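You operate a simulated robot arm through the tools that you are given. There is no shell and no other tool.

Carry out the task below with a simulated robot arm. There is one attempt and no reset: what you move stays moved.

## Task
Shim the blue bolt's keeper to the gap marked on it, clamp it and shoot the bolt.

The check looks at the end state, three seconds after you hand in, the way a careful person would. Anything else that was tipped, shoved, dropped, spilled or broken makes it a failure.

## Robot
A 6-joint arm with a two-finger gripper, fixed in place. Base frame: the origin is on the floor under the middle of its stand, x ahead of it, y to its left, z up. Lengths are in cm, angles in rad, forces in N, time in s.
It reaches about 103.8 cm from its shoulder. Its first joint turns from -2.897 to 2.897 rad. Payload 1.71 kg.
The TCP is the grasp point between the finger pads, 2 cm short of the fingertips. In the tool frame z runs along the fingers and y along their closing line. The gripper opens to 9.6 cm; its body begins 11.3 cm behind the TCP.
Orientation is told as [roll, pitch, yaw] about the base's x, y, z axes, in that order, counted from this pose: with the fingers straight down and closing along the base's y, the tool's x points along the base's -x, its y along +y and its z along -z.

## Interface
- The arm moves only by the tool drive_tool. Its argument "steps" is a list that holds one entry, the list of rows, each a list of 7 numbers: the shift along the tool's x, y, z in cm, then the turn, a rotation vector about the tool's x, y, z in rad, then the opening, from 0 (shut) to 1 (fully open). In form: [[[dx, dy, dz, wx, wy, wz, grip], ...]]. A call has 1 to 20 rows; each row shifts and turns the commanded pose from where the row before left it, along the tool's axes as they then stand. Each row takes 0.2 s and may step no farther than 5 cm and 0.15 rad from the row before; otherwise, or with a gripper value out of range, the whole call is refused. Where a pose cannot be reached the arm comes as near as it can. A force on the tool above 40 N (or 10 N above the force at the start of the call, whichever is more), or a blocked arm, ends the call early, and 0.2 s more pass. Each finger travels about 4.5 cm/s and halts on what it meets, pressing with about 32 N; the grip force reading is that of the motor and also rises with nothing between the fingers. The clock runs only during rows and for 0.2 s after the last one: add rows that do not move to give the fingers time. It gives the time, the measured TCP pose, the force on the tool (base axes), the opening and the grip force at its end, in the units of the frame above (readings bear some noise), with the torque about the TCP (base axes, N m) and any sound that the robot's microphone picked up.
- Cameras (640 x 400 px; columns grow to the right, rows downward): "scene" is fixed at [5.46, 50.84, 190.5]; the picture's right is [-0.84, -0.54, 0.00], its down [-0.23, 0.36, -0.90] and it looks along [0.49, -0.76, -0.43] (base axes); focal length 344 px, centre (320, 200). "wrist" rides on the gripper at [6.6, 1.4, -14.5] in the tool frame; the picture's right is [-0.21, 0.98, 0.00], its down [-0.88, -0.18, -0.45] and it looks along [-0.44, -0.09, 0.90] (tool axes); focal length 275 px, centre (320, 200). There is no depth. A picture from a camera that has moved, and an enlarged one, comes with that camera's place and axes in the base frame and with its lens. The place of the scene camera against the robot may be out by one fixed shift of up to 1.8 cm in any direction.
- capture(camera): a new picture of that camera. The clock stands still meanwhile.
- move_column(by): moves the trunk up (or, below 0, down) by that many cm; the arm rides with it, the base frame stays. It gives what a move gives, with no picture.
- inspect(camera, box): a new picture of the part [left, top, right, bottom] of that camera's present view, enlarged. The clock stands still meanwhile.
- hand_in(): hands the job in; it is judged then, once.

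Nothing tells you positions but the pictures and the camera data. Unless the task says otherwise, let go and move clear before handing in.

The tools are called after "Request:" by a JSON object that holds its "op" and its "data". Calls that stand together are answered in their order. drive_tool: Moves the arm, as the interface text tells. Its arguments: {"type":"object","properties":{"steps":{"type":"array","items":{"type":"array","items":{"type":"array","items":{"type":"number"}}}}},"required":["steps"]} The other tools are called the same way: move_column (by) moves the trunk up or down; capture (camera) takes a picture; inspect (camera, box) takes an enlarged picture of a part of a camera's view; hand_in () hands the job in.

At the start:

```text
time_s: 0.0
tool_pos: [54.07, 1.32, 160.75]
tcp_rot: [0.0, 0.002, -0.001]
ft_force: [0.5, 0.3, 0.7]
torque: [0.0, 0.0, 0.01]
grip_width: 9.6
grasp_force: 0.1
trunk travel left (down, up): [-30.0, 9.0]
```

scene: 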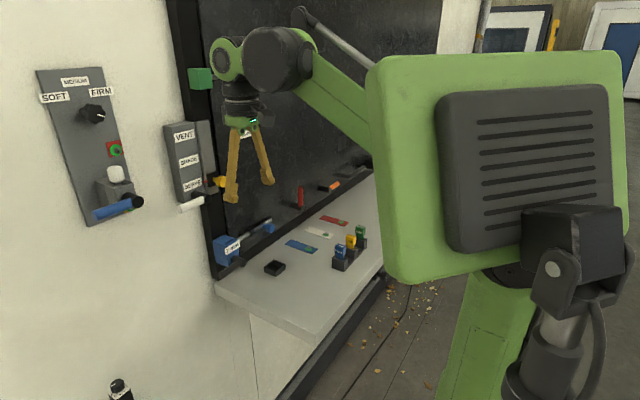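
wrist: 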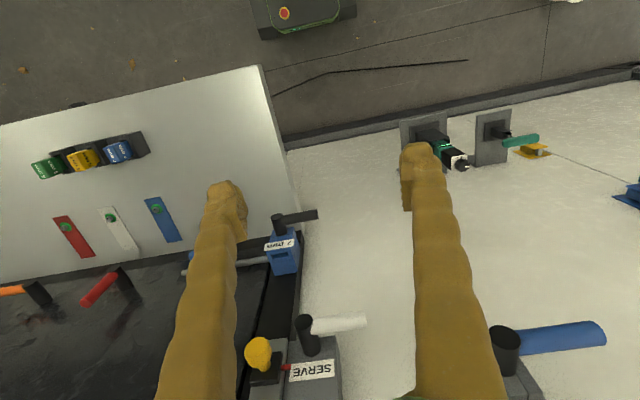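

I see a wall with a panel, a shelf with coloured shims and stamped blocks, and a blue bolt/keeper near the edge of a dark panel. I'll look closer at the parts before moving.

Request:
{"op": "inspect", "data": {"camera": "scene", "box": [200, 160, 400, 300]}}

Request:
{"op": "inspect", "data": {"camera": "scene", "box": [30, 60, 230, 230]}}

Request:
{"op": "inspect", "data": {"camera": "wrist", "box": [160, 180, 380, 320]}}

Request:
{"op": "inspect", "data": {"camera": "wrist", "box": [0, 100, 240, 320]}}

```text
2.86 times, centred on (300, 230) of scene
camera zoom: at [5.46, 50.84, 190.5], right [-0.84, -0.54, 0.0], down [-0.23, 0.36, -0.9], along [0.49, -0.76, -0.43], focal length 982 px, centre (377, 114)
```

zoom: 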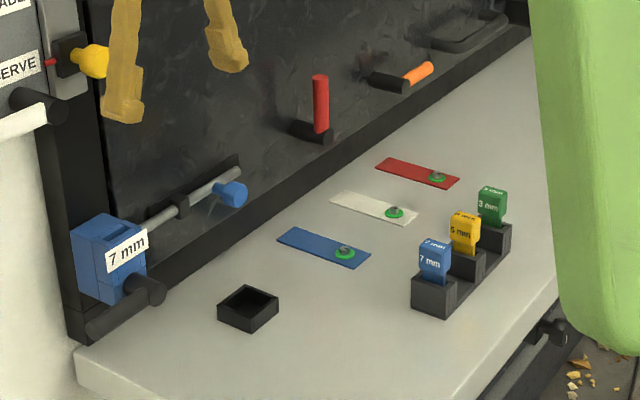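

```text
2.35 times, centred on (130, 145) of scene
camera zoom: at [5.46, 50.84, 190.5], right [-0.84, -0.54, 0.0], down [-0.23, 0.36, -0.9], along [0.49, -0.76, -0.43], focal length 809 px, centre (767, 329)
```

zoom: 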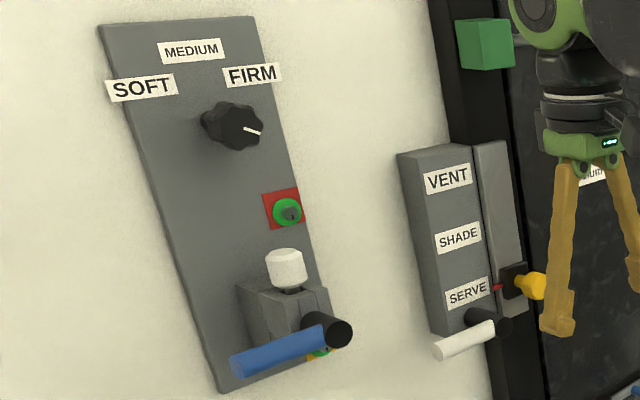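

```text
2.86 times, centred on (270, 250) of wrist
camera zoom: at [47.66, 2.54, 175.19], right [0.21, 0.98, 0.0], down [0.88, -0.18, 0.44], along [0.43, -0.09, -0.9], focal length 786 px, centre (463, 57)
```

zoom: 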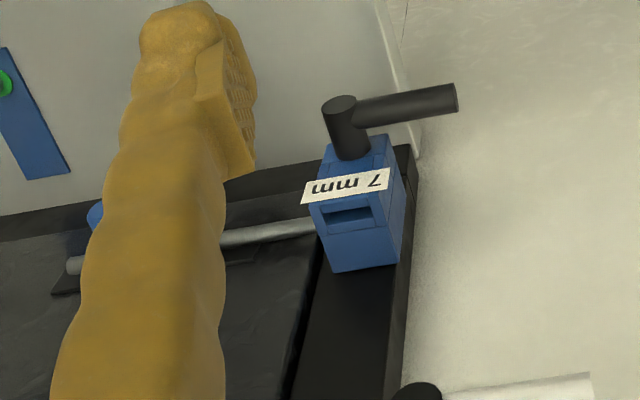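

```text
1.82 times, centred on (120, 210) of wrist
camera zoom: at [47.66, 2.54, 175.19], right [0.21, 0.98, 0.0], down [0.88, -0.18, 0.44], along [0.43, -0.09, -0.9], focal length 500 px, centre (684, 182)
```

zoom: 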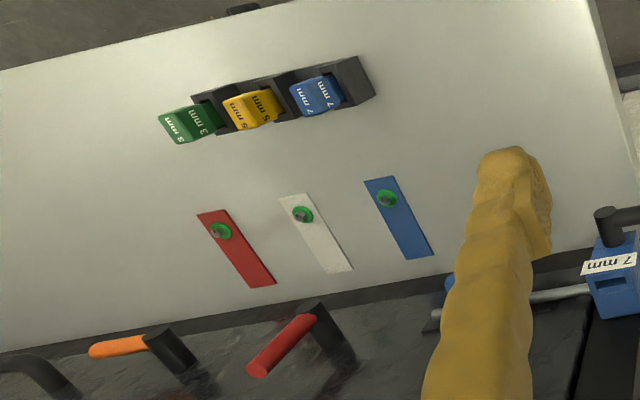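

The blue keeper (marked 7 mm) looks to sit near (82, -13, 126). The rack of shims is near (54, -37, 125), with the blue shim reading 7 mm. I'll move above the rack for a closer look, staying well clear of it.

Request:
{"op": "drive_tool", "data": {"steps": [[[0.37, -3.1, 1.5, 0, 0, 0, 1], [0.37, -3.1, 1.5, 0, 0, 0, 1], [0.37, -3.1, 1.5, 0, 0, 0, 1], [0.37, -3.1, 1.5, 0, 0, 0, 1], [0.37, -3.1, 1.5, 0, 0, 0, 1], [0.37, -3.1, 1.5, 0, 0, 0, 1], [0.37, -3.1, 1.5, 0, 0, 0, 1], [0.37, -3.1, 1.5, 0, 0, 0, 1], [0.37, -3.1, 1.5, 0, 0, 0, 1], [0.37, -3.1, 1.5, 0, 0, 0, 1], [0.37, -3.1, 1.5, 0, 0, 0, 1], [0.37, -3.1, 1.5, 0, 0, 0, 1], [0, 0, 0, 0, 0, 0, 1]]]}}

Request:
{"op": "capture", "data": {"camera": "wrist"}}

Request:
{"op": "capture", "data": {"camera": "scene"}}

```text
time_s: 2.8
tool_pos: [48.27, -36.14, 143.26]
tcp_rot: [-0.001, -0.008, 0.003]
ft_force: [1.6, -0.7, -0.3]
torque: [0.07, 0.2, 0.01]
grip_width: 9.6
grasp_force: 0.0
trunk travel left (down, up): [-30.0, 9.0]
```

```text
taken
camera wrist: at [41.65, -34.7, 157.61], right [0.2, 0.98, 0.0], down [0.87, -0.18, 0.45], along [0.44, -0.09, -0.89], focal length 275 px, centre (320, 200)
```

wrist: 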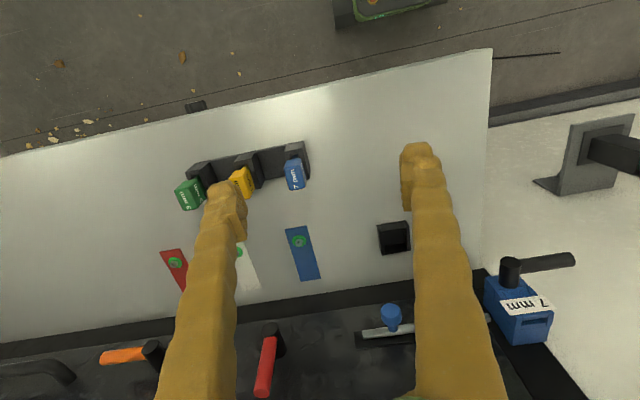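

```text
taken
```

scene: 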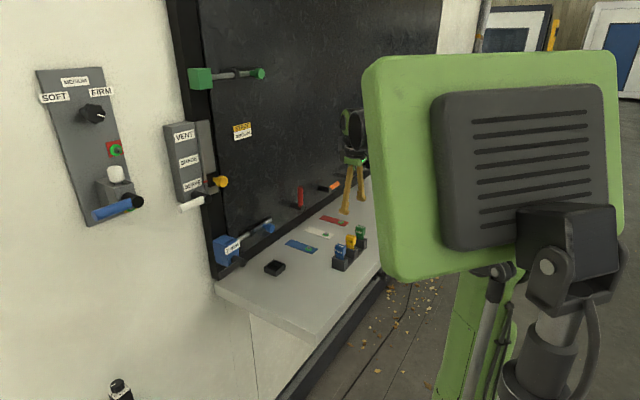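

The gripper is now over the shelf, and I can see a second, green bolt higher up that isn't part of this job. I'll zoom in on the labels and parts next.

Request:
{"op": "inspect", "data": {"camera": "scene", "box": [210, 100, 280, 150]}}

Request:
{"op": "inspect", "data": {"camera": "scene", "box": [205, 205, 305, 285]}}

Request:
{"op": "inspect", "data": {"camera": "wrist", "box": [440, 220, 600, 360]}}

Request:
{"op": "inspect", "data": {"camera": "wrist", "box": [150, 120, 350, 300]}}

```text
8.00 times, centred on (245, 125) of scene
camera zoom: at [5.46, 50.84, 190.5], right [-0.84, -0.54, 0.0], down [-0.23, 0.36, -0.9], along [0.49, -0.76, -0.43], focal length 2750 px, centre (920, 800)
```

zoom: 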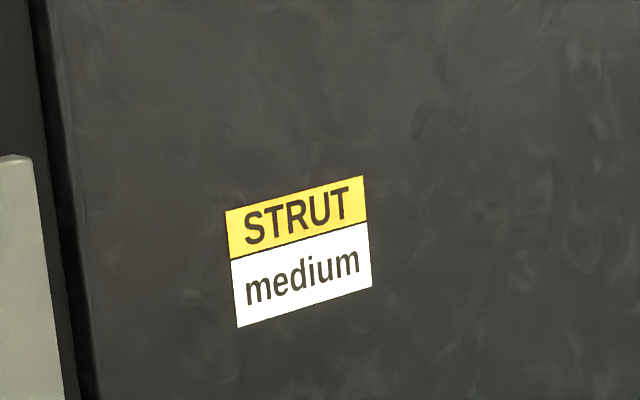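

```text
5.00 times, centred on (255, 245) of scene
camera zoom: at [5.46, 50.84, 190.5], right [-0.84, -0.54, 0.0], down [-0.23, 0.36, -0.9], along [0.49, -0.76, -0.43], focal length 1719 px, centre (645, -25)
```

zoom: 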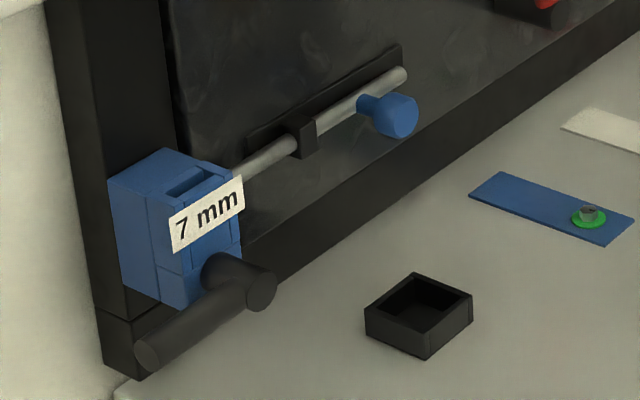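

```text
2.86 times, centred on (520, 290) of wrist
camera zoom: at [41.65, -34.7, 157.61], right [0.2, 0.98, 0.0], down [0.87, -0.18, 0.45], along [0.44, -0.09, -0.89], focal length 786 px, centre (-251, -57)
```

zoom: 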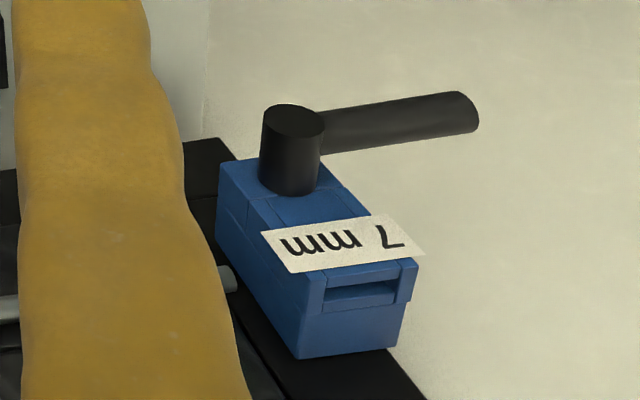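

```text
2.22 times, centred on (250, 210) of wrist
camera zoom: at [41.65, -34.7, 157.61], right [0.2, 0.98, 0.0], down [0.87, -0.18, 0.45], along [0.44, -0.09, -0.89], focal length 612 px, centre (476, 178)
```

zoom: 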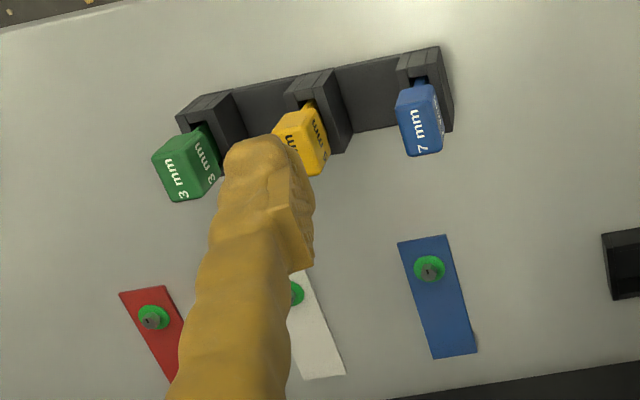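

Request:
{"op": "inspect", "data": {"camera": "scene", "box": [180, 55, 280, 105]}}

Request:
{"op": "inspect", "data": {"camera": "scene", "box": [320, 215, 380, 280]}}

Request:
{"op": "inspect", "data": {"camera": "scene", "box": [150, 110, 240, 220]}}

Request:
{"op": "inspect", "data": {"camera": "scene", "box": [280, 170, 380, 230]}}

```text
6.40 times, centred on (230, 80) of scene
camera zoom: at [5.46, 50.84, 190.5], right [-0.84, -0.54, 0.0], down [-0.23, 0.36, -0.9], along [0.49, -0.76, -0.43], focal length 2200 px, centre (896, 968)
```

zoom: 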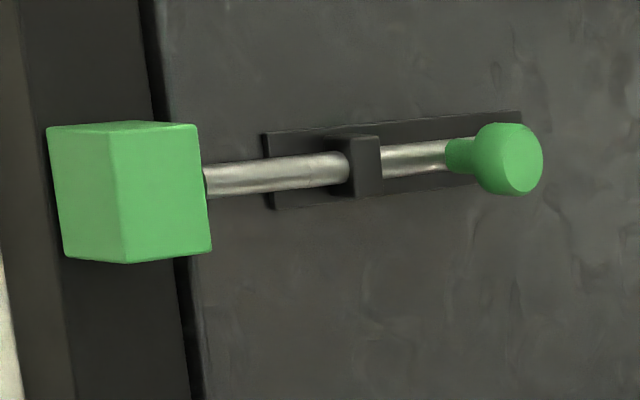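

```text
6.15 times, centred on (350, 248) of scene
camera zoom: at [5.46, 50.84, 190.5], right [-0.84, -0.54, 0.0], down [-0.23, 0.36, -0.9], along [0.49, -0.76, -0.43], focal length 2116 px, centre (135, -92)
```

zoom: 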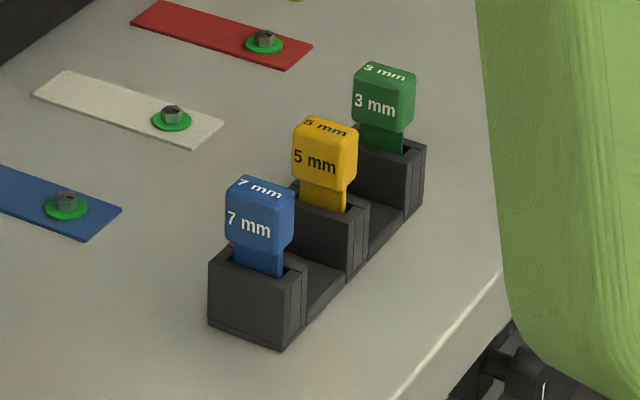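

```text
3.64 times, centred on (195, 165) of scene
camera zoom: at [5.46, 50.84, 190.5], right [-0.84, -0.54, 0.0], down [-0.23, 0.36, -0.9], along [0.49, -0.76, -0.43], focal length 1250 px, centre (774, 327)
```

zoom: 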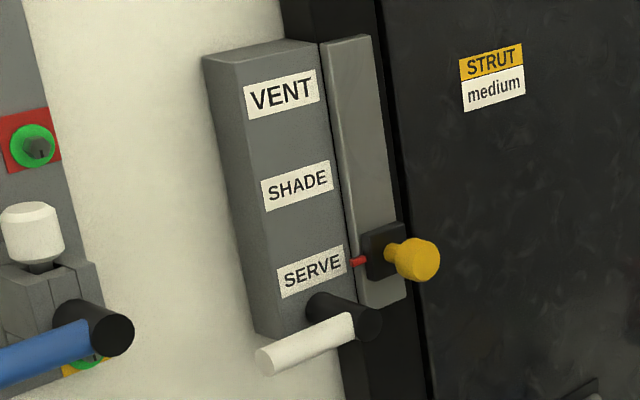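

```text
6.40 times, centred on (330, 200) of scene
camera zoom: at [5.46, 50.84, 190.5], right [-0.84, -0.54, 0.0], down [-0.23, 0.36, -0.9], along [0.49, -0.76, -0.43], focal length 2200 px, centre (256, 200)
```

zoom: 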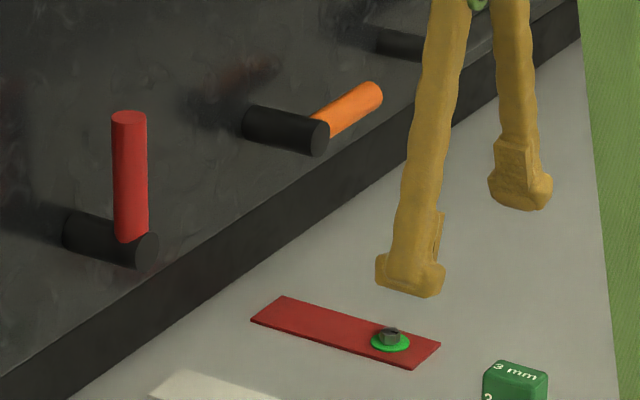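

Triangulating from the wrist views puts the blue shim at about (54.5, -41, 122). The keeper slot opens upward at about (82, -13, 123), with the yellow SERVE knob above it, so a straight-down approach would hit the knob. I'll tilt the fingers 45° forward and look at the keeper.

Request:
{"op": "drive_tool", "data": {"steps": [[[0, 0, 0, 0, -0.131, 0, 1], [0, 0, 0, 0, -0.131, 0, 1], [0, 0, 0, 0, -0.131, 0, 1], [0, 0, 0, 0, -0.131, 0, 1], [0, 0, 0, 0, -0.131, 0, 1], [0, 0, 0, 0, -0.13, 0, 1], [0, 0, 0, 0, 0, 0, 1], [0, 0, 0, 0, 0, 0, 1]]]}}

Request:
{"op": "capture", "data": {"camera": "wrist"}}

Request:
{"op": "capture", "data": {"camera": "scene"}}

```text
time_s: 4.6
tool_pos: [47.83, -35.91, 143.57]
tcp_rot: [-0.002, -0.799, 0.002]
ft_force: [-0.1, 0.1, 0.9]
torque: [0.0, 0.04, -0.03]
grip_width: 9.59
grasp_force: 0.1
trunk travel left (down, up): [-30.0, 9.0]
```

```text
taken
camera wrist: at [32.94, -34.64, 148.87], right [0.14, 0.98, 0.15], down [0.29, -0.18, 0.94], along [0.95, -0.09, -0.31], focal length 275 px, centre (320, 200)
```

wrist: 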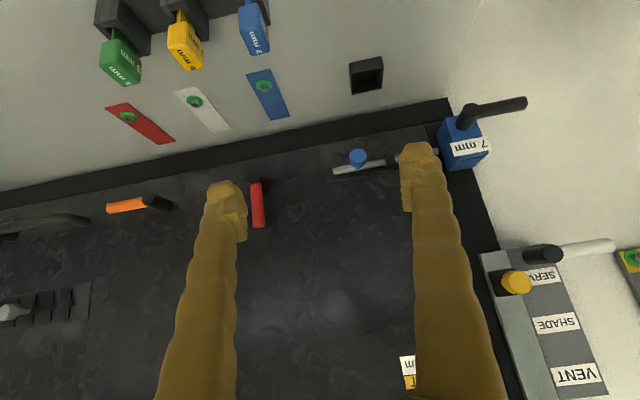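

```text
taken
```

scene: 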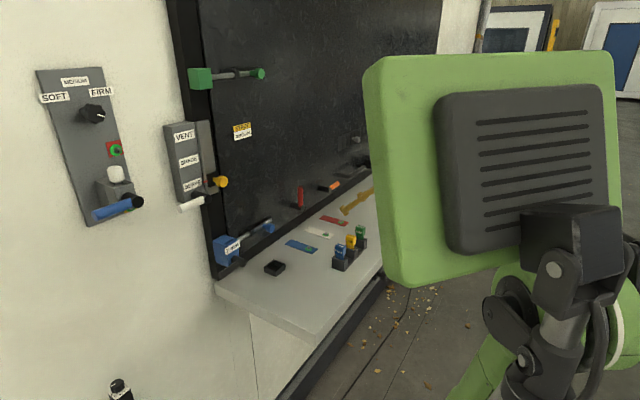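

The tilted view is clear, and it is rotated 180°, so up in the picture is down in the scene. I'll move the camera closer to the keeper, keeping the fingers well in front of everything.

Request:
{"op": "drive_tool", "data": {"steps": [[[-0.867, 2.39, 1.695, 0, 0, 0, 1], [-0.867, 2.39, 1.695, 0, 0, 0, 1], [-0.867, 2.39, 1.695, 0, 0, 0, 1], [-0.867, 2.39, 1.695, 0, 0, 0, 1], [-0.867, 2.39, 1.695, 0, 0, 0, 1], [-0.867, 2.39, 1.695, 0, 0, 0, 1], [-0.867, 2.39, 1.695, 0, 0, 0, 1], [-0.867, 2.39, 1.695, 0, 0, 0, 1], [-0.867, 2.39, 1.695, 0, 0, 0, 1], [-0.867, 2.39, 1.695, 0, 0, 0, 1], [0, 0, 0, 0, 0, 0, 1], [0, 0, 0, 0, 0, 0, 1]]]}}

Request:
{"op": "capture", "data": {"camera": "wrist"}}

Request:
{"op": "inspect", "data": {"camera": "wrist", "box": [180, 60, 420, 200]}}

```text
time_s: 7.2
tool_pos: [65.91, -12.11, 137.92]
tcp_rot: [0.001, -0.8, 0.0]
ft_force: [0.6, -0.7, 0.4]
torque: [-0.01, 0.04, 0.0]
grip_width: 9.61
grasp_force: 0.0
trunk travel left (down, up): [-30.0, 9.0]
```

```text
taken
camera wrist: at [50.95, -10.75, 143.21], right [0.14, 0.98, 0.15], down [0.29, -0.18, 0.94], along [0.95, -0.09, -0.31], focal length 275 px, centre (320, 200)
```

wrist: 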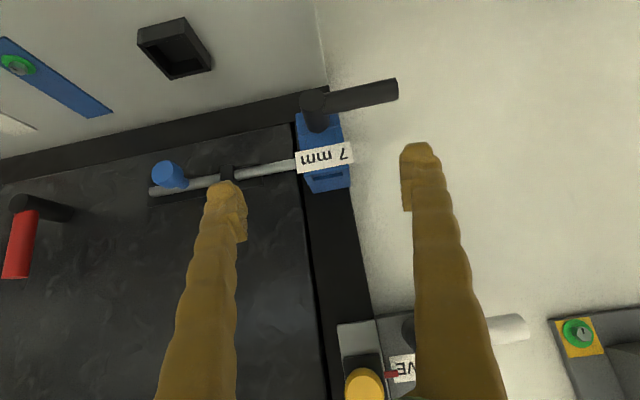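

```text
2.67 times, centred on (300, 130) of wrist
camera zoom: at [50.95, -10.75, 143.21], right [0.14, 0.98, 0.15], down [0.29, -0.18, 0.94], along [0.95, -0.09, -0.31], focal length 734 px, centre (373, 387)
```

zoom: 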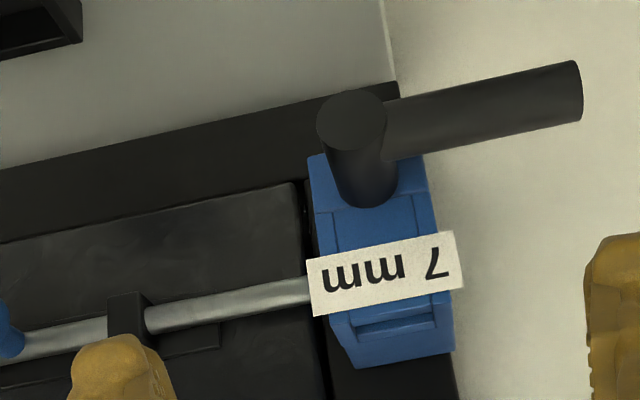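

The keeper, clamp lever and bolt rod are all in view now. I need a second angle, with less tilt and more from above, to triangulate them accurately.

Request:
{"op": "drive_tool", "data": {"steps": [[[0, 0, 0, 0, 0.1333, 0, 1], [0, 0, 0, 0, 0.1333, 0, 1], [0, 0, 0, 0, 0.1333, 0, 1], [-1.84, -0.5, 0.78, 0, 0, 0, 1], [-1.84, -0.5, 0.78, 0, 0, 0, 1], [0, 0, 0, 0, 0, 0, 1], [0, 0, 0, 0, 0, 0, 1]]]}}

Request:
{"op": "capture", "data": {"camera": "wrist"}}

Request:
{"op": "inspect", "data": {"camera": "wrist", "box": [200, 70, 440, 220]}}

```text
time_s: 8.8
tool_pos: [69.81, -13.11, 137.91]
tcp_rot: [0.001, -0.4, 0.0]
ft_force: [-0.3, 0.0, 0.2]
torque: [0.01, 0.02, 0.02]
grip_width: 9.57
grasp_force: 0.1
trunk travel left (down, up): [-30.0, 9.0]
```

```text
taken
camera wrist: at [58.19, -11.76, 148.59], right [0.19, 0.98, 0.08], down [0.64, -0.18, 0.75], along [0.75, -0.09, -0.66], focal length 275 px, centre (320, 200)
```

wrist: 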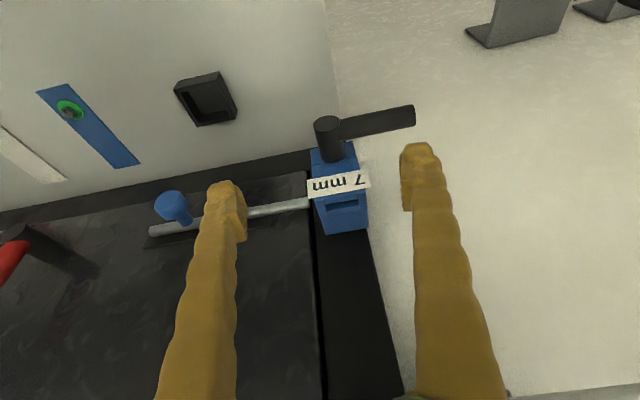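

```text
2.67 times, centred on (320, 145) of wrist
camera zoom: at [58.19, -11.76, 148.59], right [0.19, 0.98, 0.08], down [0.64, -0.18, 0.75], along [0.75, -0.09, -0.66], focal length 734 px, centre (320, 347)
```

zoom: 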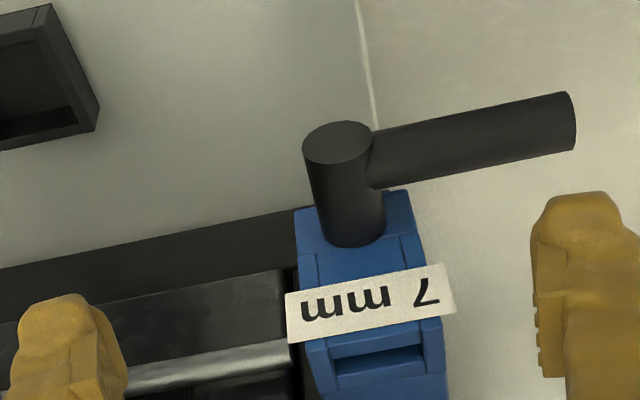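

Request:
{"op": "inspect", "data": {"camera": "wrist", "box": [270, 150, 410, 240]}}

Request:
{"op": "inspect", "data": {"camera": "wrist", "box": [130, 170, 330, 290]}}

```text
4.44 times, centred on (340, 195) of wrist
camera zoom: at [58.19, -11.76, 148.59], right [0.19, 0.98, 0.08], down [0.64, -0.18, 0.75], along [0.75, -0.09, -0.66], focal length 1224 px, centre (231, 222)
```

zoom: 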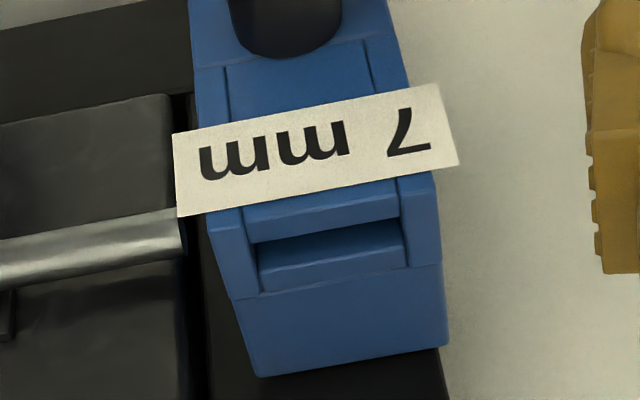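

```text
3.20 times, centred on (230, 230) of wrist
camera zoom: at [58.19, -11.76, 148.59], right [0.19, 0.98, 0.08], down [0.64, -0.18, 0.75], along [0.75, -0.09, -0.66], focal length 881 px, centre (608, 104)
```

zoom: 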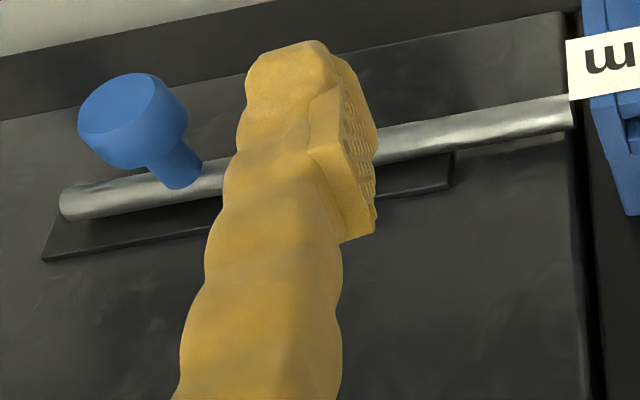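

From the two views I get these positions:
- **Keeper:** top at z≈131.2, centred at y≈-12.25, with its slot at x≈79–80.8.
- **Lever axis:** (y -12.2, z 125).
- **Bolt knob:** about (79, -31.5, 127).
- **Blue shim handle:** about (55.4, -41.3, 120).

Next I'll move over to view the shims up close.

Request:
{"op": "drive_tool", "data": {"steps": [[[2.018, -2.989, -0.02, 0, 0, 0, 1], [2.018, -2.989, -0.02, 0, 0, 0, 1], [2.018, -2.989, -0.02, 0, 0, 0, 1], [2.018, -2.989, -0.02, 0, 0, 0, 1], [2.018, -2.989, -0.02, 0, 0, 0, 1], [2.018, -2.989, -0.02, 0, 0, 0, 1], [2.018, -2.989, -0.02, 0, 0, 0, 1], [2.018, -2.989, -0.02, 0, 0, 0, 1], [2.018, -2.989, -0.02, 0, 0, 0, 1], [0, 0, 0, 0, 0, 0, 1], [0, 0, 0, 0, 0, 0, 1]]]}}

Request:
{"op": "capture", "data": {"camera": "wrist"}}

Request:
{"op": "inspect", "data": {"camera": "wrist", "box": [220, 50, 420, 190]}}

```text
time_s: 11.2
tool_pos: [52.98, -39.89, 131.09]
tcp_rot: [-0.001, -0.4, -0.001]
ft_force: [-0.5, 0.7, 0.8]
torque: [-0.03, 0.02, -0.03]
grip_width: 9.61
grasp_force: 0.1
trunk travel left (down, up): [-30.0, 9.0]
```

```text
taken
camera wrist: at [41.35, -38.57, 141.75], right [0.19, 0.98, 0.08], down [0.64, -0.18, 0.75], along [0.75, -0.09, -0.66], focal length 275 px, centre (320, 200)
```

wrist: 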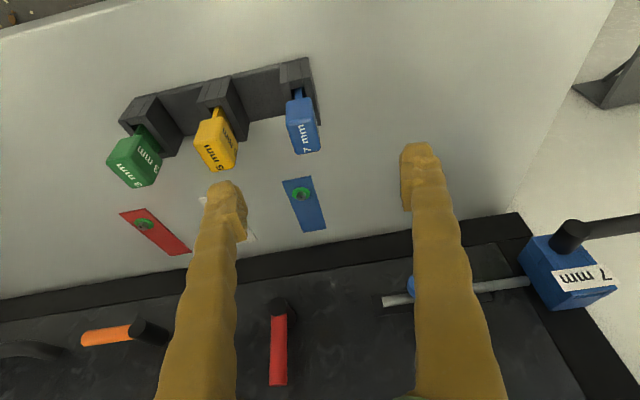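

```text
2.86 times, centred on (320, 120) of wrist
camera zoom: at [41.35, -38.57, 141.75], right [0.19, 0.98, 0.08], down [0.64, -0.18, 0.75], along [0.75, -0.09, -0.66], focal length 786 px, centre (320, 429)
```

zoom: 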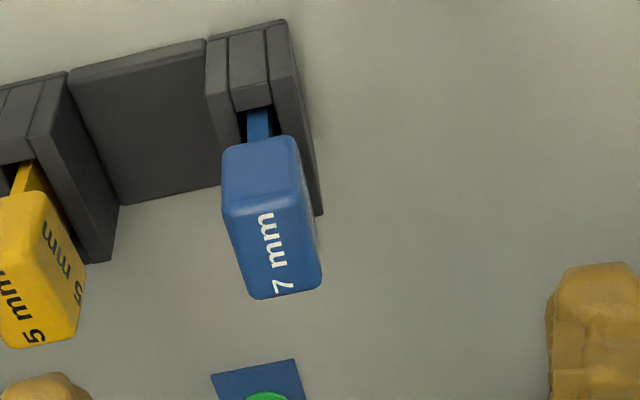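

The shim's blade is thin along y and long along x, but the keeper slot is long along y, so the shim has to turn 90° about the vertical. I'll grip the handle across its x faces, coming from the +y side. That leaves the hand in front of the keeper after the turn. First I'll raise up and re-orient the tool.

Request:
{"op": "drive_tool", "data": {"steps": [[[-1.17, 0, -2.76, 0, 0, 0, 1], [0, 0, 0, 0.0556, 0, 0.1315, 1], [0, 0, 0, 0.0556, 0, 0.1315, 1], [0, 0, 0, 0.0556, 0, 0.1315, 1], [0, 0, 0, 0.0556, 0, 0.1315, 1], [0, 0, 0, 0.0556, 0, 0.1315, 1], [0, 0, 0, 0.0556, 0, 0.1315, 1], [0, 0, 0, 0.0556, 0, 0.1315, 1], [0, 0, 0, 0.0556, 0, 0.1315, 1], [0, 0, 0, 0.0556, 0, 0.1315, 1], [0, 0, 0, 0.0556, 0, 0.1315, 1], [0, 0, 0, 0.0556, 0, 0.1315, 1], [0, 0, 0, 0, 0, 0, 1], [0, 0, 0, 0, 0, 0, 1]]]}}

Request:
{"op": "capture", "data": {"camera": "wrist"}}

Request:
{"op": "capture", "data": {"camera": "scene"}}

```text
time_s: 14.2
tool_pos: [52.9, -39.93, 134.03]
tcp_rot: [-0.001, -0.403, -1.57]
ft_force: [0.1, -0.3, 1.0]
torque: [0.01, -0.05, -0.01]
grip_width: 9.6
grasp_force: 0.1
trunk travel left (down, up): [-30.0, 9.0]
```

```text
taken
camera wrist: at [54.44, -28.26, 144.73], right [0.98, -0.19, 0.08], down [-0.18, -0.63, 0.75], along [-0.09, -0.75, -0.65], focal length 275 px, centre (320, 200)
```

wrist: 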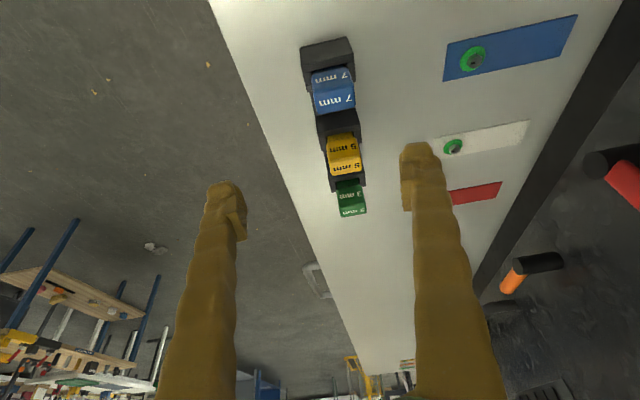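

```text
taken
```

scene: 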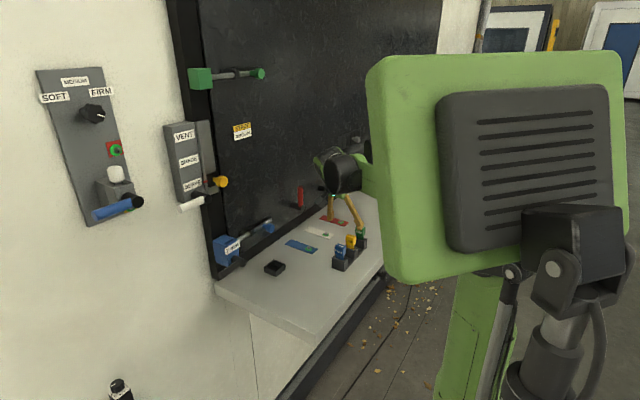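

Request:
{"op": "inspect", "data": {"camera": "wrist", "box": [270, 20, 410, 110]}}

Request:
{"op": "drive_tool", "data": {"steps": [[[0, 0, 0, 0, -0.132, 0, 1], [0, 0, 0, 0, -0.132, 0, 1], [0, 0, 0, 0, -0.133, 0, 1], [0, 0, 0, 0, 0, 0, 1], [0, 0, 0, 0, 0, 0, 1]]]}}

Request:
{"op": "capture", "data": {"camera": "wrist"}}

```text
4.44 times, centred on (340, 65) of wrist
camera zoom: at [54.44, -28.26, 144.73], right [0.98, -0.19, 0.08], down [-0.18, -0.63, 0.75], along [-0.09, -0.75, -0.65], focal length 1224 px, centre (231, 800)
```

zoom: 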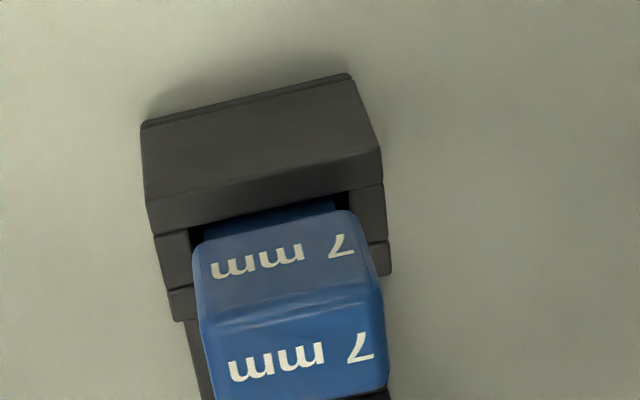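

```text
time_s: 15.4
tool_pos: [52.92, -40.01, 134.02]
tcp_rot: [-0.002, -0.796, -1.568]
ft_force: [0.7, 0.0, 0.2]
torque: [0.01, 0.06, -0.03]
grip_width: 9.59
grasp_force: 0.1
trunk travel left (down, up): [-30.0, 9.0]
```

```text
taken
camera wrist: at [54.45, -25.06, 139.34], right [0.98, -0.14, 0.15], down [-0.18, -0.29, 0.94], along [-0.09, -0.95, -0.31], focal length 275 px, centre (320, 200)
```

wrist: 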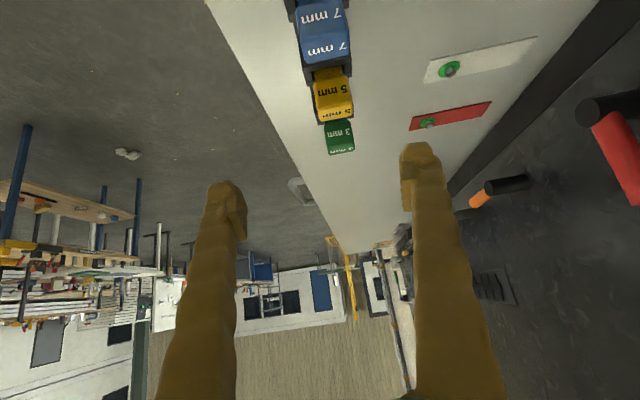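

Request:
{"op": "inspect", "data": {"camera": "wrist", "box": [260, 0, 400, 88]}}

```text
4.55 times, centred on (330, 44) of wrist
camera zoom: at [54.45, -25.06, 139.34], right [0.98, -0.14, 0.15], down [-0.18, -0.29, 0.94], along [-0.09, -0.95, -0.31], focal length 1251 px, centre (274, 909)
```

zoom: 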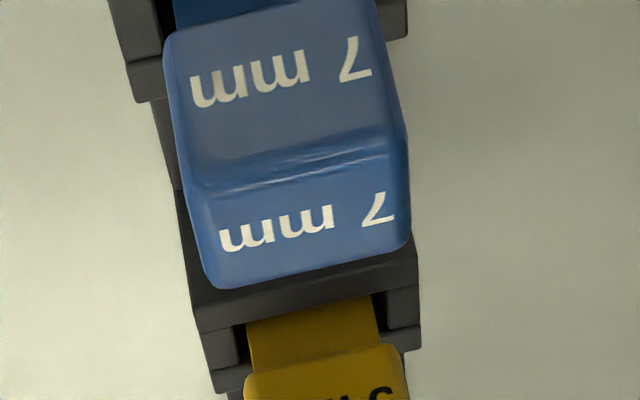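

I make the handle 3.3 × 2.0 × 3.3 cm, centred at about (55.1, -41.0, 121.05) with its top at z≈122.7, and the rack top at about 117. I'll line up above it, check, and then descend.

Request:
{"op": "drive_tool", "data": {"steps": [[[1.283, 0.54, 1.583, 0, 0, 0, 1], [1.283, 0.54, 1.583, 0, 0, 0, 1], [1.283, 0.54, 1.583, 0, 0, 0, 1], [1.283, 0.54, 1.583, 0, 0, 0, 1], [0, 0, 0, 0, 0, 0, 1], [0, 0, 0, 0, 0, 0, 1]]]}}

Request:
{"op": "capture", "data": {"camera": "wrist"}}

Request:
{"op": "inspect", "data": {"camera": "scene", "box": [300, 150, 400, 280]}}

```text
time_s: 16.8
tool_pos: [54.83, -40.88, 126.01]
tcp_rot: [-0.002, -0.798, -1.568]
ft_force: [-1.3, -0.4, -0.8]
torque: [-0.01, -0.06, 0.05]
grip_width: 9.57
grasp_force: 0.0
trunk travel left (down, up): [-30.0, 9.0]
```

```text
taken
camera wrist: at [56.34, -26.04, 131.36], right [0.98, -0.14, 0.15], down [-0.18, -0.29, 0.94], along [-0.09, -0.95, -0.31], focal length 275 px, centre (320, 200)
```

wrist: 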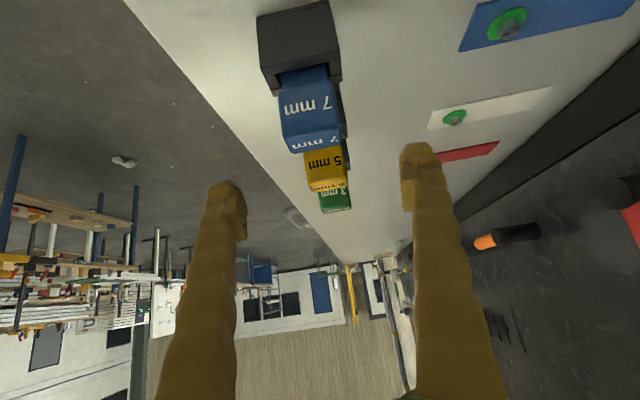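

```text
3.08 times, centred on (350, 215) of scene
camera zoom: at [5.46, 50.84, 190.5], right [-0.84, -0.54, 0.0], down [-0.23, 0.36, -0.9], along [0.49, -0.76, -0.43], focal length 1058 px, centre (228, 154)
```

zoom: 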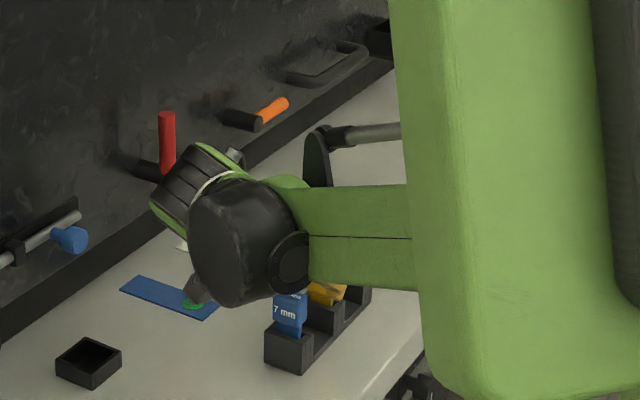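

Request:
{"op": "inspect", "data": {"camera": "wrist", "box": [240, 0, 380, 88]}}

Request:
{"op": "inspect", "data": {"camera": "wrist", "box": [240, 70, 380, 158]}}

```text
4.55 times, centred on (310, 44) of wrist
camera zoom: at [56.34, -26.04, 131.36], right [0.98, -0.14, 0.15], down [-0.18, -0.29, 0.94], along [-0.09, -0.95, -0.31], focal length 1251 px, centre (366, 909)
```

zoom: 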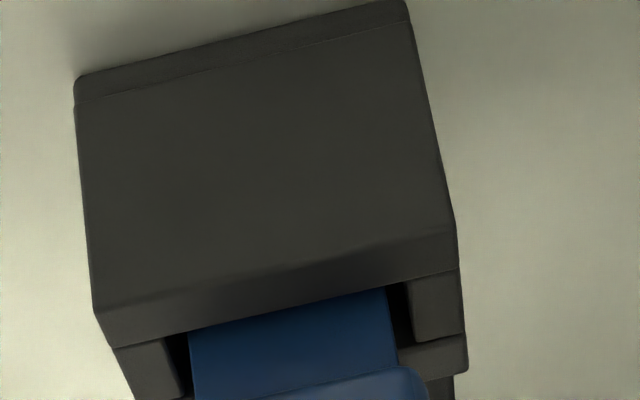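

```text
4.55 times, centred on (310, 114) of wrist
camera zoom: at [56.34, -26.04, 131.36], right [0.98, -0.14, 0.15], down [-0.18, -0.29, 0.94], along [-0.09, -0.95, -0.31], focal length 1251 px, centre (366, 591)
```

zoom: 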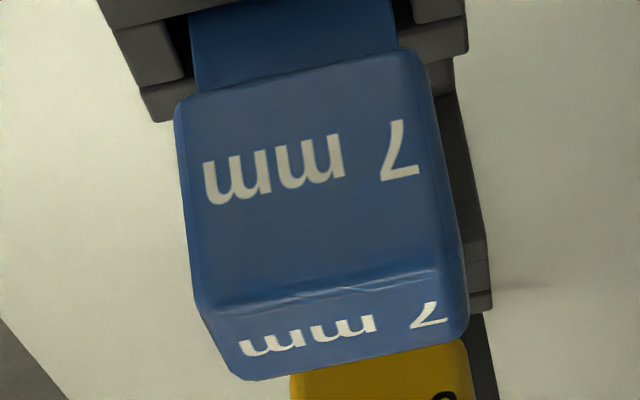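

The handle position checks out at x 53.4–56.8, z 119.35–122.7. I'll descend the last 4 cm with the fingers straddling the handle, then close.

Request:
{"op": "drive_tool", "data": {"steps": [[[0.74, 0.07, 0.745, 0, 0, 0, 1], [0.74, 0.07, 0.745, 0, 0, 0, 1], [0.74, 0.07, 0.745, 0, 0, 0, 1], [0.74, 0.07, 0.745, 0, 0, 0, 1], [0, 0, 0, 0, 0, 0, 1], [0, 0, 0, 0, 0, 0, 1]]]}}

Request:
{"op": "capture", "data": {"camera": "wrist"}}

```text
time_s: 18.2
tool_pos: [55.23, -41.23, 121.86]
tcp_rot: [0.0, -0.798, -1.568]
ft_force: [0.2, 0.4, -0.1]
torque: [0.0, 0.0, 0.01]
grip_width: 9.58
grasp_force: 0.1
trunk travel left (down, up): [-30.0, 9.0]
```

```text
taken
camera wrist: at [56.8, -26.09, 127.08], right [0.98, -0.14, 0.15], down [-0.18, -0.29, 0.94], along [-0.09, -0.95, -0.31], focal length 275 px, centre (320, 200)
```

wrist: 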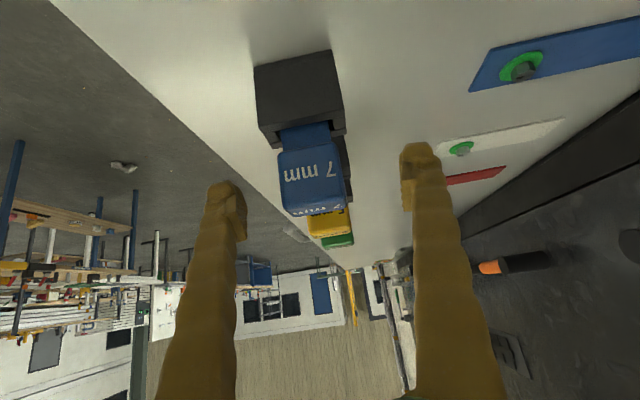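

Request:
{"op": "drive_tool", "data": {"steps": [[[0, -0.15, 0, 0, 0, 0, 0.8], [0, 0, 0, 0, 0, 0, 0.6], [0, 0, 0, 0, 0, 0, 0.45], [0, 0, 0, 0, 0, 0, 0.4], [0, 0, 0, 0, 0, 0, 0.36], [0, 0, 0, 0, 0, 0, 0.33], [0, 0, 0, 0, 0, 0, 0.3], [0, 0, 0, 0, 0, 0, 0.25], [0, 0, 0, 0, 0, 0, 0.2], [0, 0, 0, 0, 0, 0, 0.1], [0, 0, 0, 0, 0, 0, 0.1]]]}}

Request:
{"op": "capture", "data": {"camera": "wrist"}}

```text
time_s: 20.6
tool_pos: [55.06, -41.01, 121.78]
tcp_rot: [-0.005, -0.795, -1.567]
ft_force: [-0.1, 0.5, -0.5]
torque: [-0.01, -0.01, -0.01]
grip_width: 3.44
grasp_force: 32.1
trunk travel left (down, up): [-30.0, 9.0]
```

```text
taken
camera wrist: at [56.63, -26.07, 127.02], right [0.98, -0.14, 0.15], down [-0.18, -0.29, 0.94], along [-0.09, -0.95, -0.31], focal length 275 px, centre (320, 200)
```

wrist: 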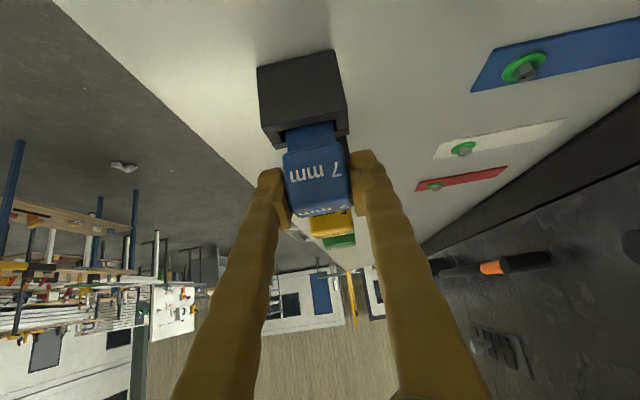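

The shim is held: width 3.44 cm, grip force 32 N and no side load. I'll lift straight up.

Request:
{"op": "drive_tool", "data": {"steps": [[[-0.358, 0, -0.35, 0, 0, 0, 0.1], [-0.358, 0, -0.35, 0, 0, 0, 0.1], [-0.715, 0, -0.699, 0, 0, 0, 0.1], [-0.715, 0, -0.699, 0, 0, 0, 0.1], [-0.715, 0, -0.699, 0, 0, 0, 0.1], [-0.715, 0, -0.699, 0, 0, 0, 0.1], [-0.715, 0, -0.699, 0, 0, 0, 0.1], [-1.07, 0, -1.05, 0, 0, 0, 0.1], [-1.07, 0, -1.05, 0, 0, 0, 0.1], [-1.07, 0, -1.05, 0, 0, 0, 0.1], [-1.07, 0, -1.05, 0, 0, 0, 0.1], [0, 0, 0, 0, 0, 0, 0.1], [0, 0, 0, 0, 0, 0, 0.1]]]}}

Request:
{"op": "capture", "data": {"camera": "wrist"}}

Request:
{"op": "inspect", "data": {"camera": "scene", "box": [300, 150, 400, 280]}}

```text
time_s: 23.4
tool_pos: [55.28, -40.96, 133.78]
tcp_rot: [-0.004, -0.797, -1.568]
ft_force: [0.9, -0.4, -0.2]
torque: [0.0, -0.01, -0.01]
grip_width: 3.43
grasp_force: 31.9
trunk travel left (down, up): [-30.0, 9.0]
```

```text
taken
camera wrist: at [56.68, -26.03, 139.02], right [0.98, -0.14, 0.15], down [-0.18, -0.29, 0.94], along [-0.09, -0.95, -0.31], focal length 275 px, centre (320, 200)
```

wrist: 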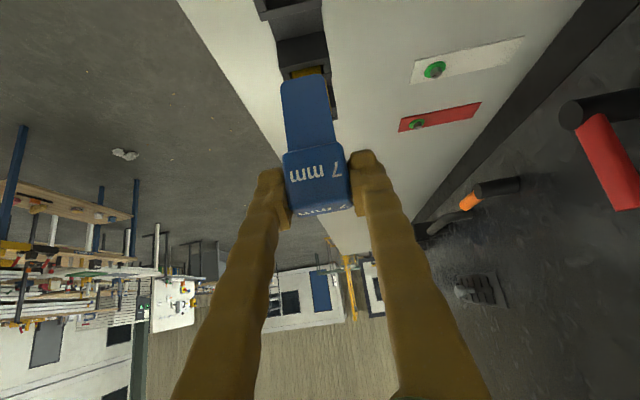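

```text
3.08 times, centred on (350, 215) of scene
camera zoom: at [5.46, 50.84, 190.5], right [-0.84, -0.54, 0.0], down [-0.23, 0.36, -0.9], along [0.49, -0.76, -0.43], focal length 1058 px, centre (228, 154)
```

zoom: 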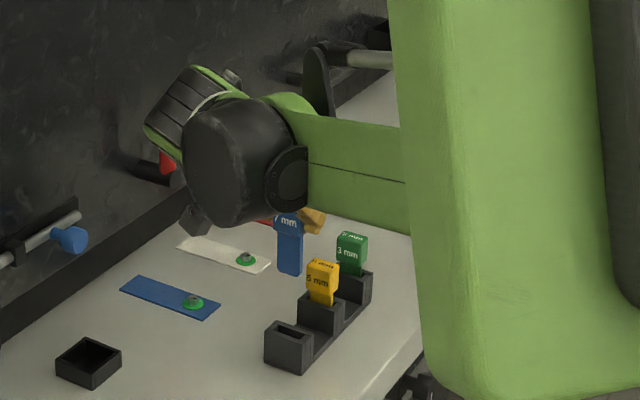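

The shim is out of the rack, and the other two are undisturbed. I'll measure the blade in the wrist view.

Request:
{"op": "inspect", "data": {"camera": "wrist", "box": [220, 60, 420, 230]}}

```text
2.35 times, centred on (320, 145) of wrist
camera zoom: at [56.68, -26.03, 139.02], right [0.98, -0.14, 0.15], down [-0.18, -0.29, 0.94], along [-0.09, -0.95, -0.31], focal length 648 px, centre (320, 329)
```

zoom: 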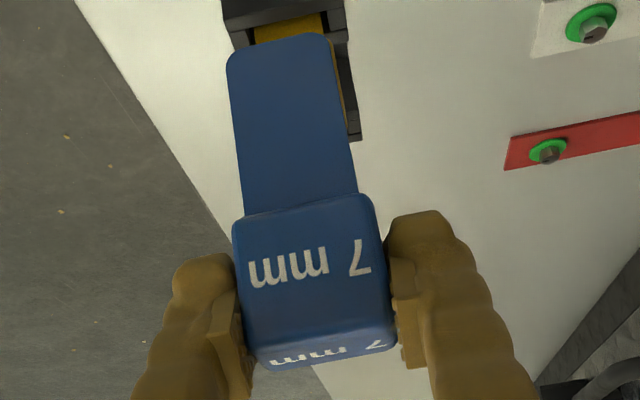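

The blade hangs about 8.0 cm below the TCP and is about 2.9 cm wide. The yellow SERVE knob is near (79, -12, 152), so I'll bring the shim in from the front with the hand tilted beneath it. First I'll raise it and turn it 90° about the vertical.

Request:
{"op": "drive_tool", "data": {"steps": [[[-1.67, 0, -1.63, 0, 0, 0, 0.1], [-1.67, 0, -1.63, 0, 0, 0, 0.1], [-1.67, 0, -1.63, 0, 0, 0, 0.1], [0, 0, 0, -0.102, 0, -0.0996, 0.1], [0, 0, 0, -0.102, 0, -0.0996, 0.1], [0, 0, 0, -0.102, 0, -0.0996, 0.1], [0, 0, 0, -0.102, 0, -0.0996, 0.1], [0, 0, 0, -0.102, 0, -0.0996, 0.1], [0, 0, 0, -0.102, 0, -0.0996, 0.1], [0, 0, 0, -0.102, 0, -0.0996, 0.1], [0, 0, 0, -0.102, 0, -0.0996, 0.1], [0, 0, 0, -0.102, 0, -0.0996, 0.1], [0, 0, 0, -0.102, 0, -0.0996, 0.1], [0, 0, 0, -0.102, 0, -0.0996, 0.1], [0, 0, 0, 0, 0, 0, 0.1], [0, 0, 0, 0, 0, 0, 0.1]]]}}

Request:
{"op": "capture", "data": {"camera": "wrist"}}

```text
time_s: 26.8
tool_pos: [55.37, -40.95, 140.66]
tcp_rot: [-0.003, -0.796, 0.0]
ft_force: [-0.4, 0.0, -0.3]
torque: [-0.04, -0.02, -0.02]
grip_width: 3.44
grasp_force: 31.9
trunk travel left (down, up): [-30.0, 9.0]
```

```text
taken
camera wrist: at [40.45, -39.51, 146.06], right [0.14, 0.98, 0.15], down [0.3, -0.18, 0.94], along [0.94, -0.09, -0.32], focal length 275 px, centre (320, 200)
```

wrist: 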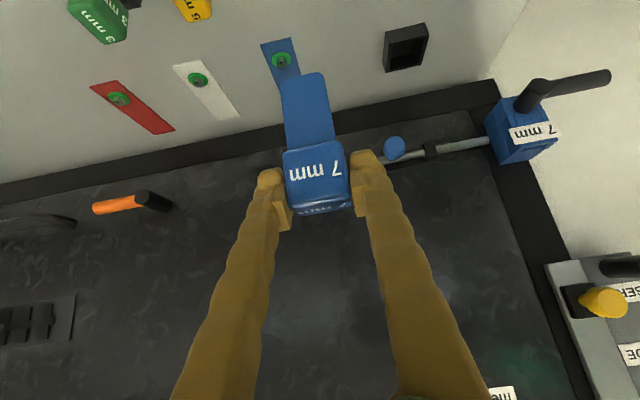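

Request:
{"op": "drive_tool", "data": {"steps": [[[-1.064, 2.87, 1.001, 0, 0, 0, 0.1], [-1.064, 2.87, 1.001, 0, 0, 0, 0.1], [-1.064, 2.87, 1.001, 0, 0, 0, 0.1], [-1.064, 2.87, 1.001, 0, 0, 0, 0.1], [-1.064, 2.87, 1.001, 0, 0, 0, 0.1], [-1.064, 2.87, 1.001, 0, 0, 0, 0.1], [-1.064, 2.87, 1.001, 0, 0, 0, 0.1], [-1.064, 2.87, 1.001, 0, 0, 0, 0.1], [-1.064, 2.87, 1.001, 0, 0, 0, 0.1], [-1.064, 2.87, 1.001, 0, 0, 0, 0.1], [0, 0, 0, 0, 0, 0, 0.1], [0, 0, 0, 0, 0, 0, 0.1]]]}}

Request:
{"op": "capture", "data": {"camera": "wrist"}}

Request:
{"op": "capture", "data": {"camera": "scene"}}

```text
time_s: 29.4
tool_pos: [70.0, -12.26, 140.96]
tcp_rot: [-0.003, -0.794, -0.001]
ft_force: [0.6, -0.3, -1.0]
torque: [0.0, -0.02, 0.04]
grip_width: 3.44
grasp_force: 31.9
trunk travel left (down, up): [-30.0, 9.0]
```

```text
taken
camera wrist: at [55.07, -10.86, 146.37], right [0.15, 0.98, 0.15], down [0.3, -0.18, 0.94], along [0.94, -0.09, -0.32], focal length 275 px, centre (320, 200)
```

wrist: 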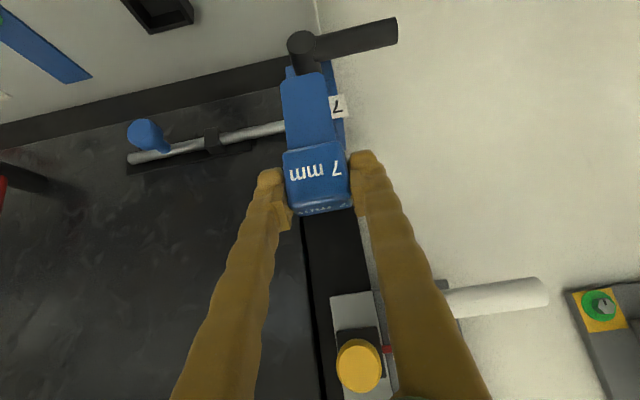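

```text
taken
```

scene: 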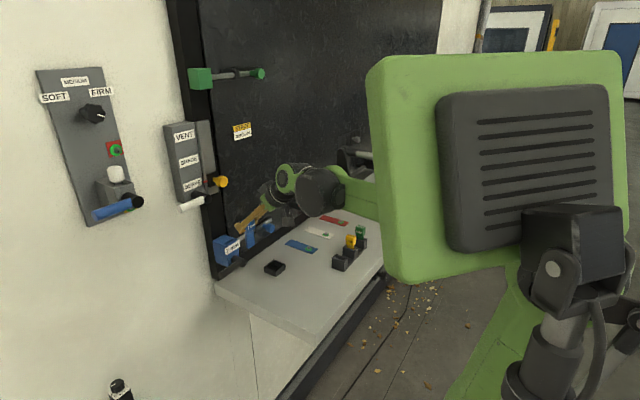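

The shim hides the slot from here, so I'll swing aside to -y and tilt up to look steeply down into the slot and confirm its exact position before inserting.

Request:
{"op": "drive_tool", "data": {"steps": [[[-1.06, -3.43, 0.365, 0, 0, 0, 0.1], [-1.06, -3.43, 0.365, 0, 0, 0, 0.1], [-1.06, -3.43, 0.365, 0, 0, 0, 0.1], [-1.06, -3.43, 0.365, 0, 0, 0, 0.1], [0, 0, 0, 0, 0.125, 0, 0.1], [0, 0, 0, 0, 0.125, 0, 0.1], [0, 0, 0, 0, 0.125, 0, 0.1], [0, 0, 0, 0, 0.125, 0, 0.1], [0, 0, 0, 0, 0, 0, 0.1], [0, 0, 0, 0, 0, 0, 0.1]]]}}

Request:
{"op": "capture", "data": {"camera": "wrist"}}

Request:
{"op": "inspect", "data": {"camera": "wrist", "box": [410, 150, 530, 230]}}

```text
time_s: 31.6
tool_pos: [73.78, -25.95, 143.3]
tcp_rot: [-0.001, -0.295, 0.001]
ft_force: [-0.2, 0.8, -0.8]
torque: [0.0, -0.04, -0.01]
grip_width: 3.45
grasp_force: 32.0
trunk travel left (down, up): [-30.0, 9.0]
```

```text
taken
camera wrist: at [63.4, -24.65, 155.14], right [0.2, 0.98, 0.06], down [0.71, -0.18, 0.68], along [0.68, -0.09, -0.73], focal length 275 px, centre (320, 200)
```

wrist: 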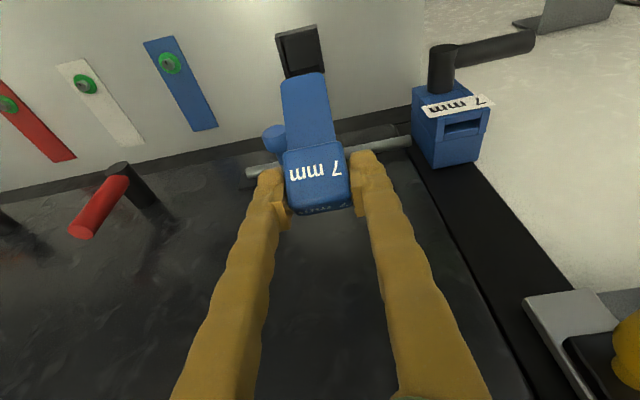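

```text
5.00 times, centred on (470, 190) of wrist
camera zoom: at [63.4, -24.65, 155.14], right [0.2, 0.98, 0.06], down [0.71, -0.18, 0.68], along [0.68, -0.09, -0.73], focal length 1376 px, centre (-430, 250)
```

zoom: 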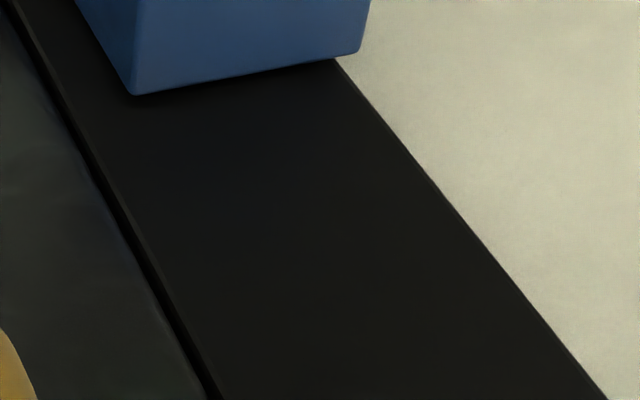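

Request:
{"op": "inspect", "data": {"camera": "wrist", "box": [390, 90, 510, 170]}}

```text
5.00 times, centred on (450, 130) of wrist
camera zoom: at [63.4, -24.65, 155.14], right [0.2, 0.98, 0.06], down [0.71, -0.18, 0.68], along [0.68, -0.09, -0.73], focal length 1376 px, centre (-330, 550)
```

zoom: 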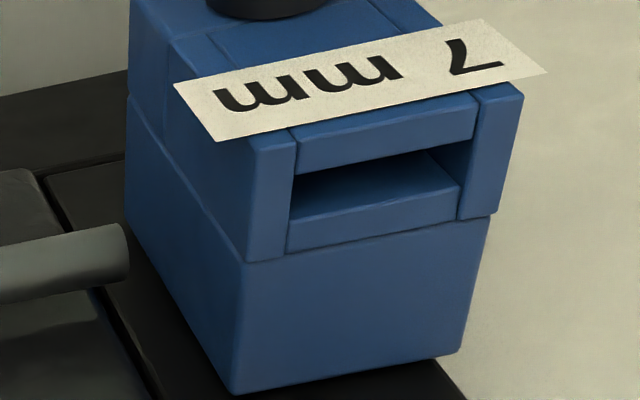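

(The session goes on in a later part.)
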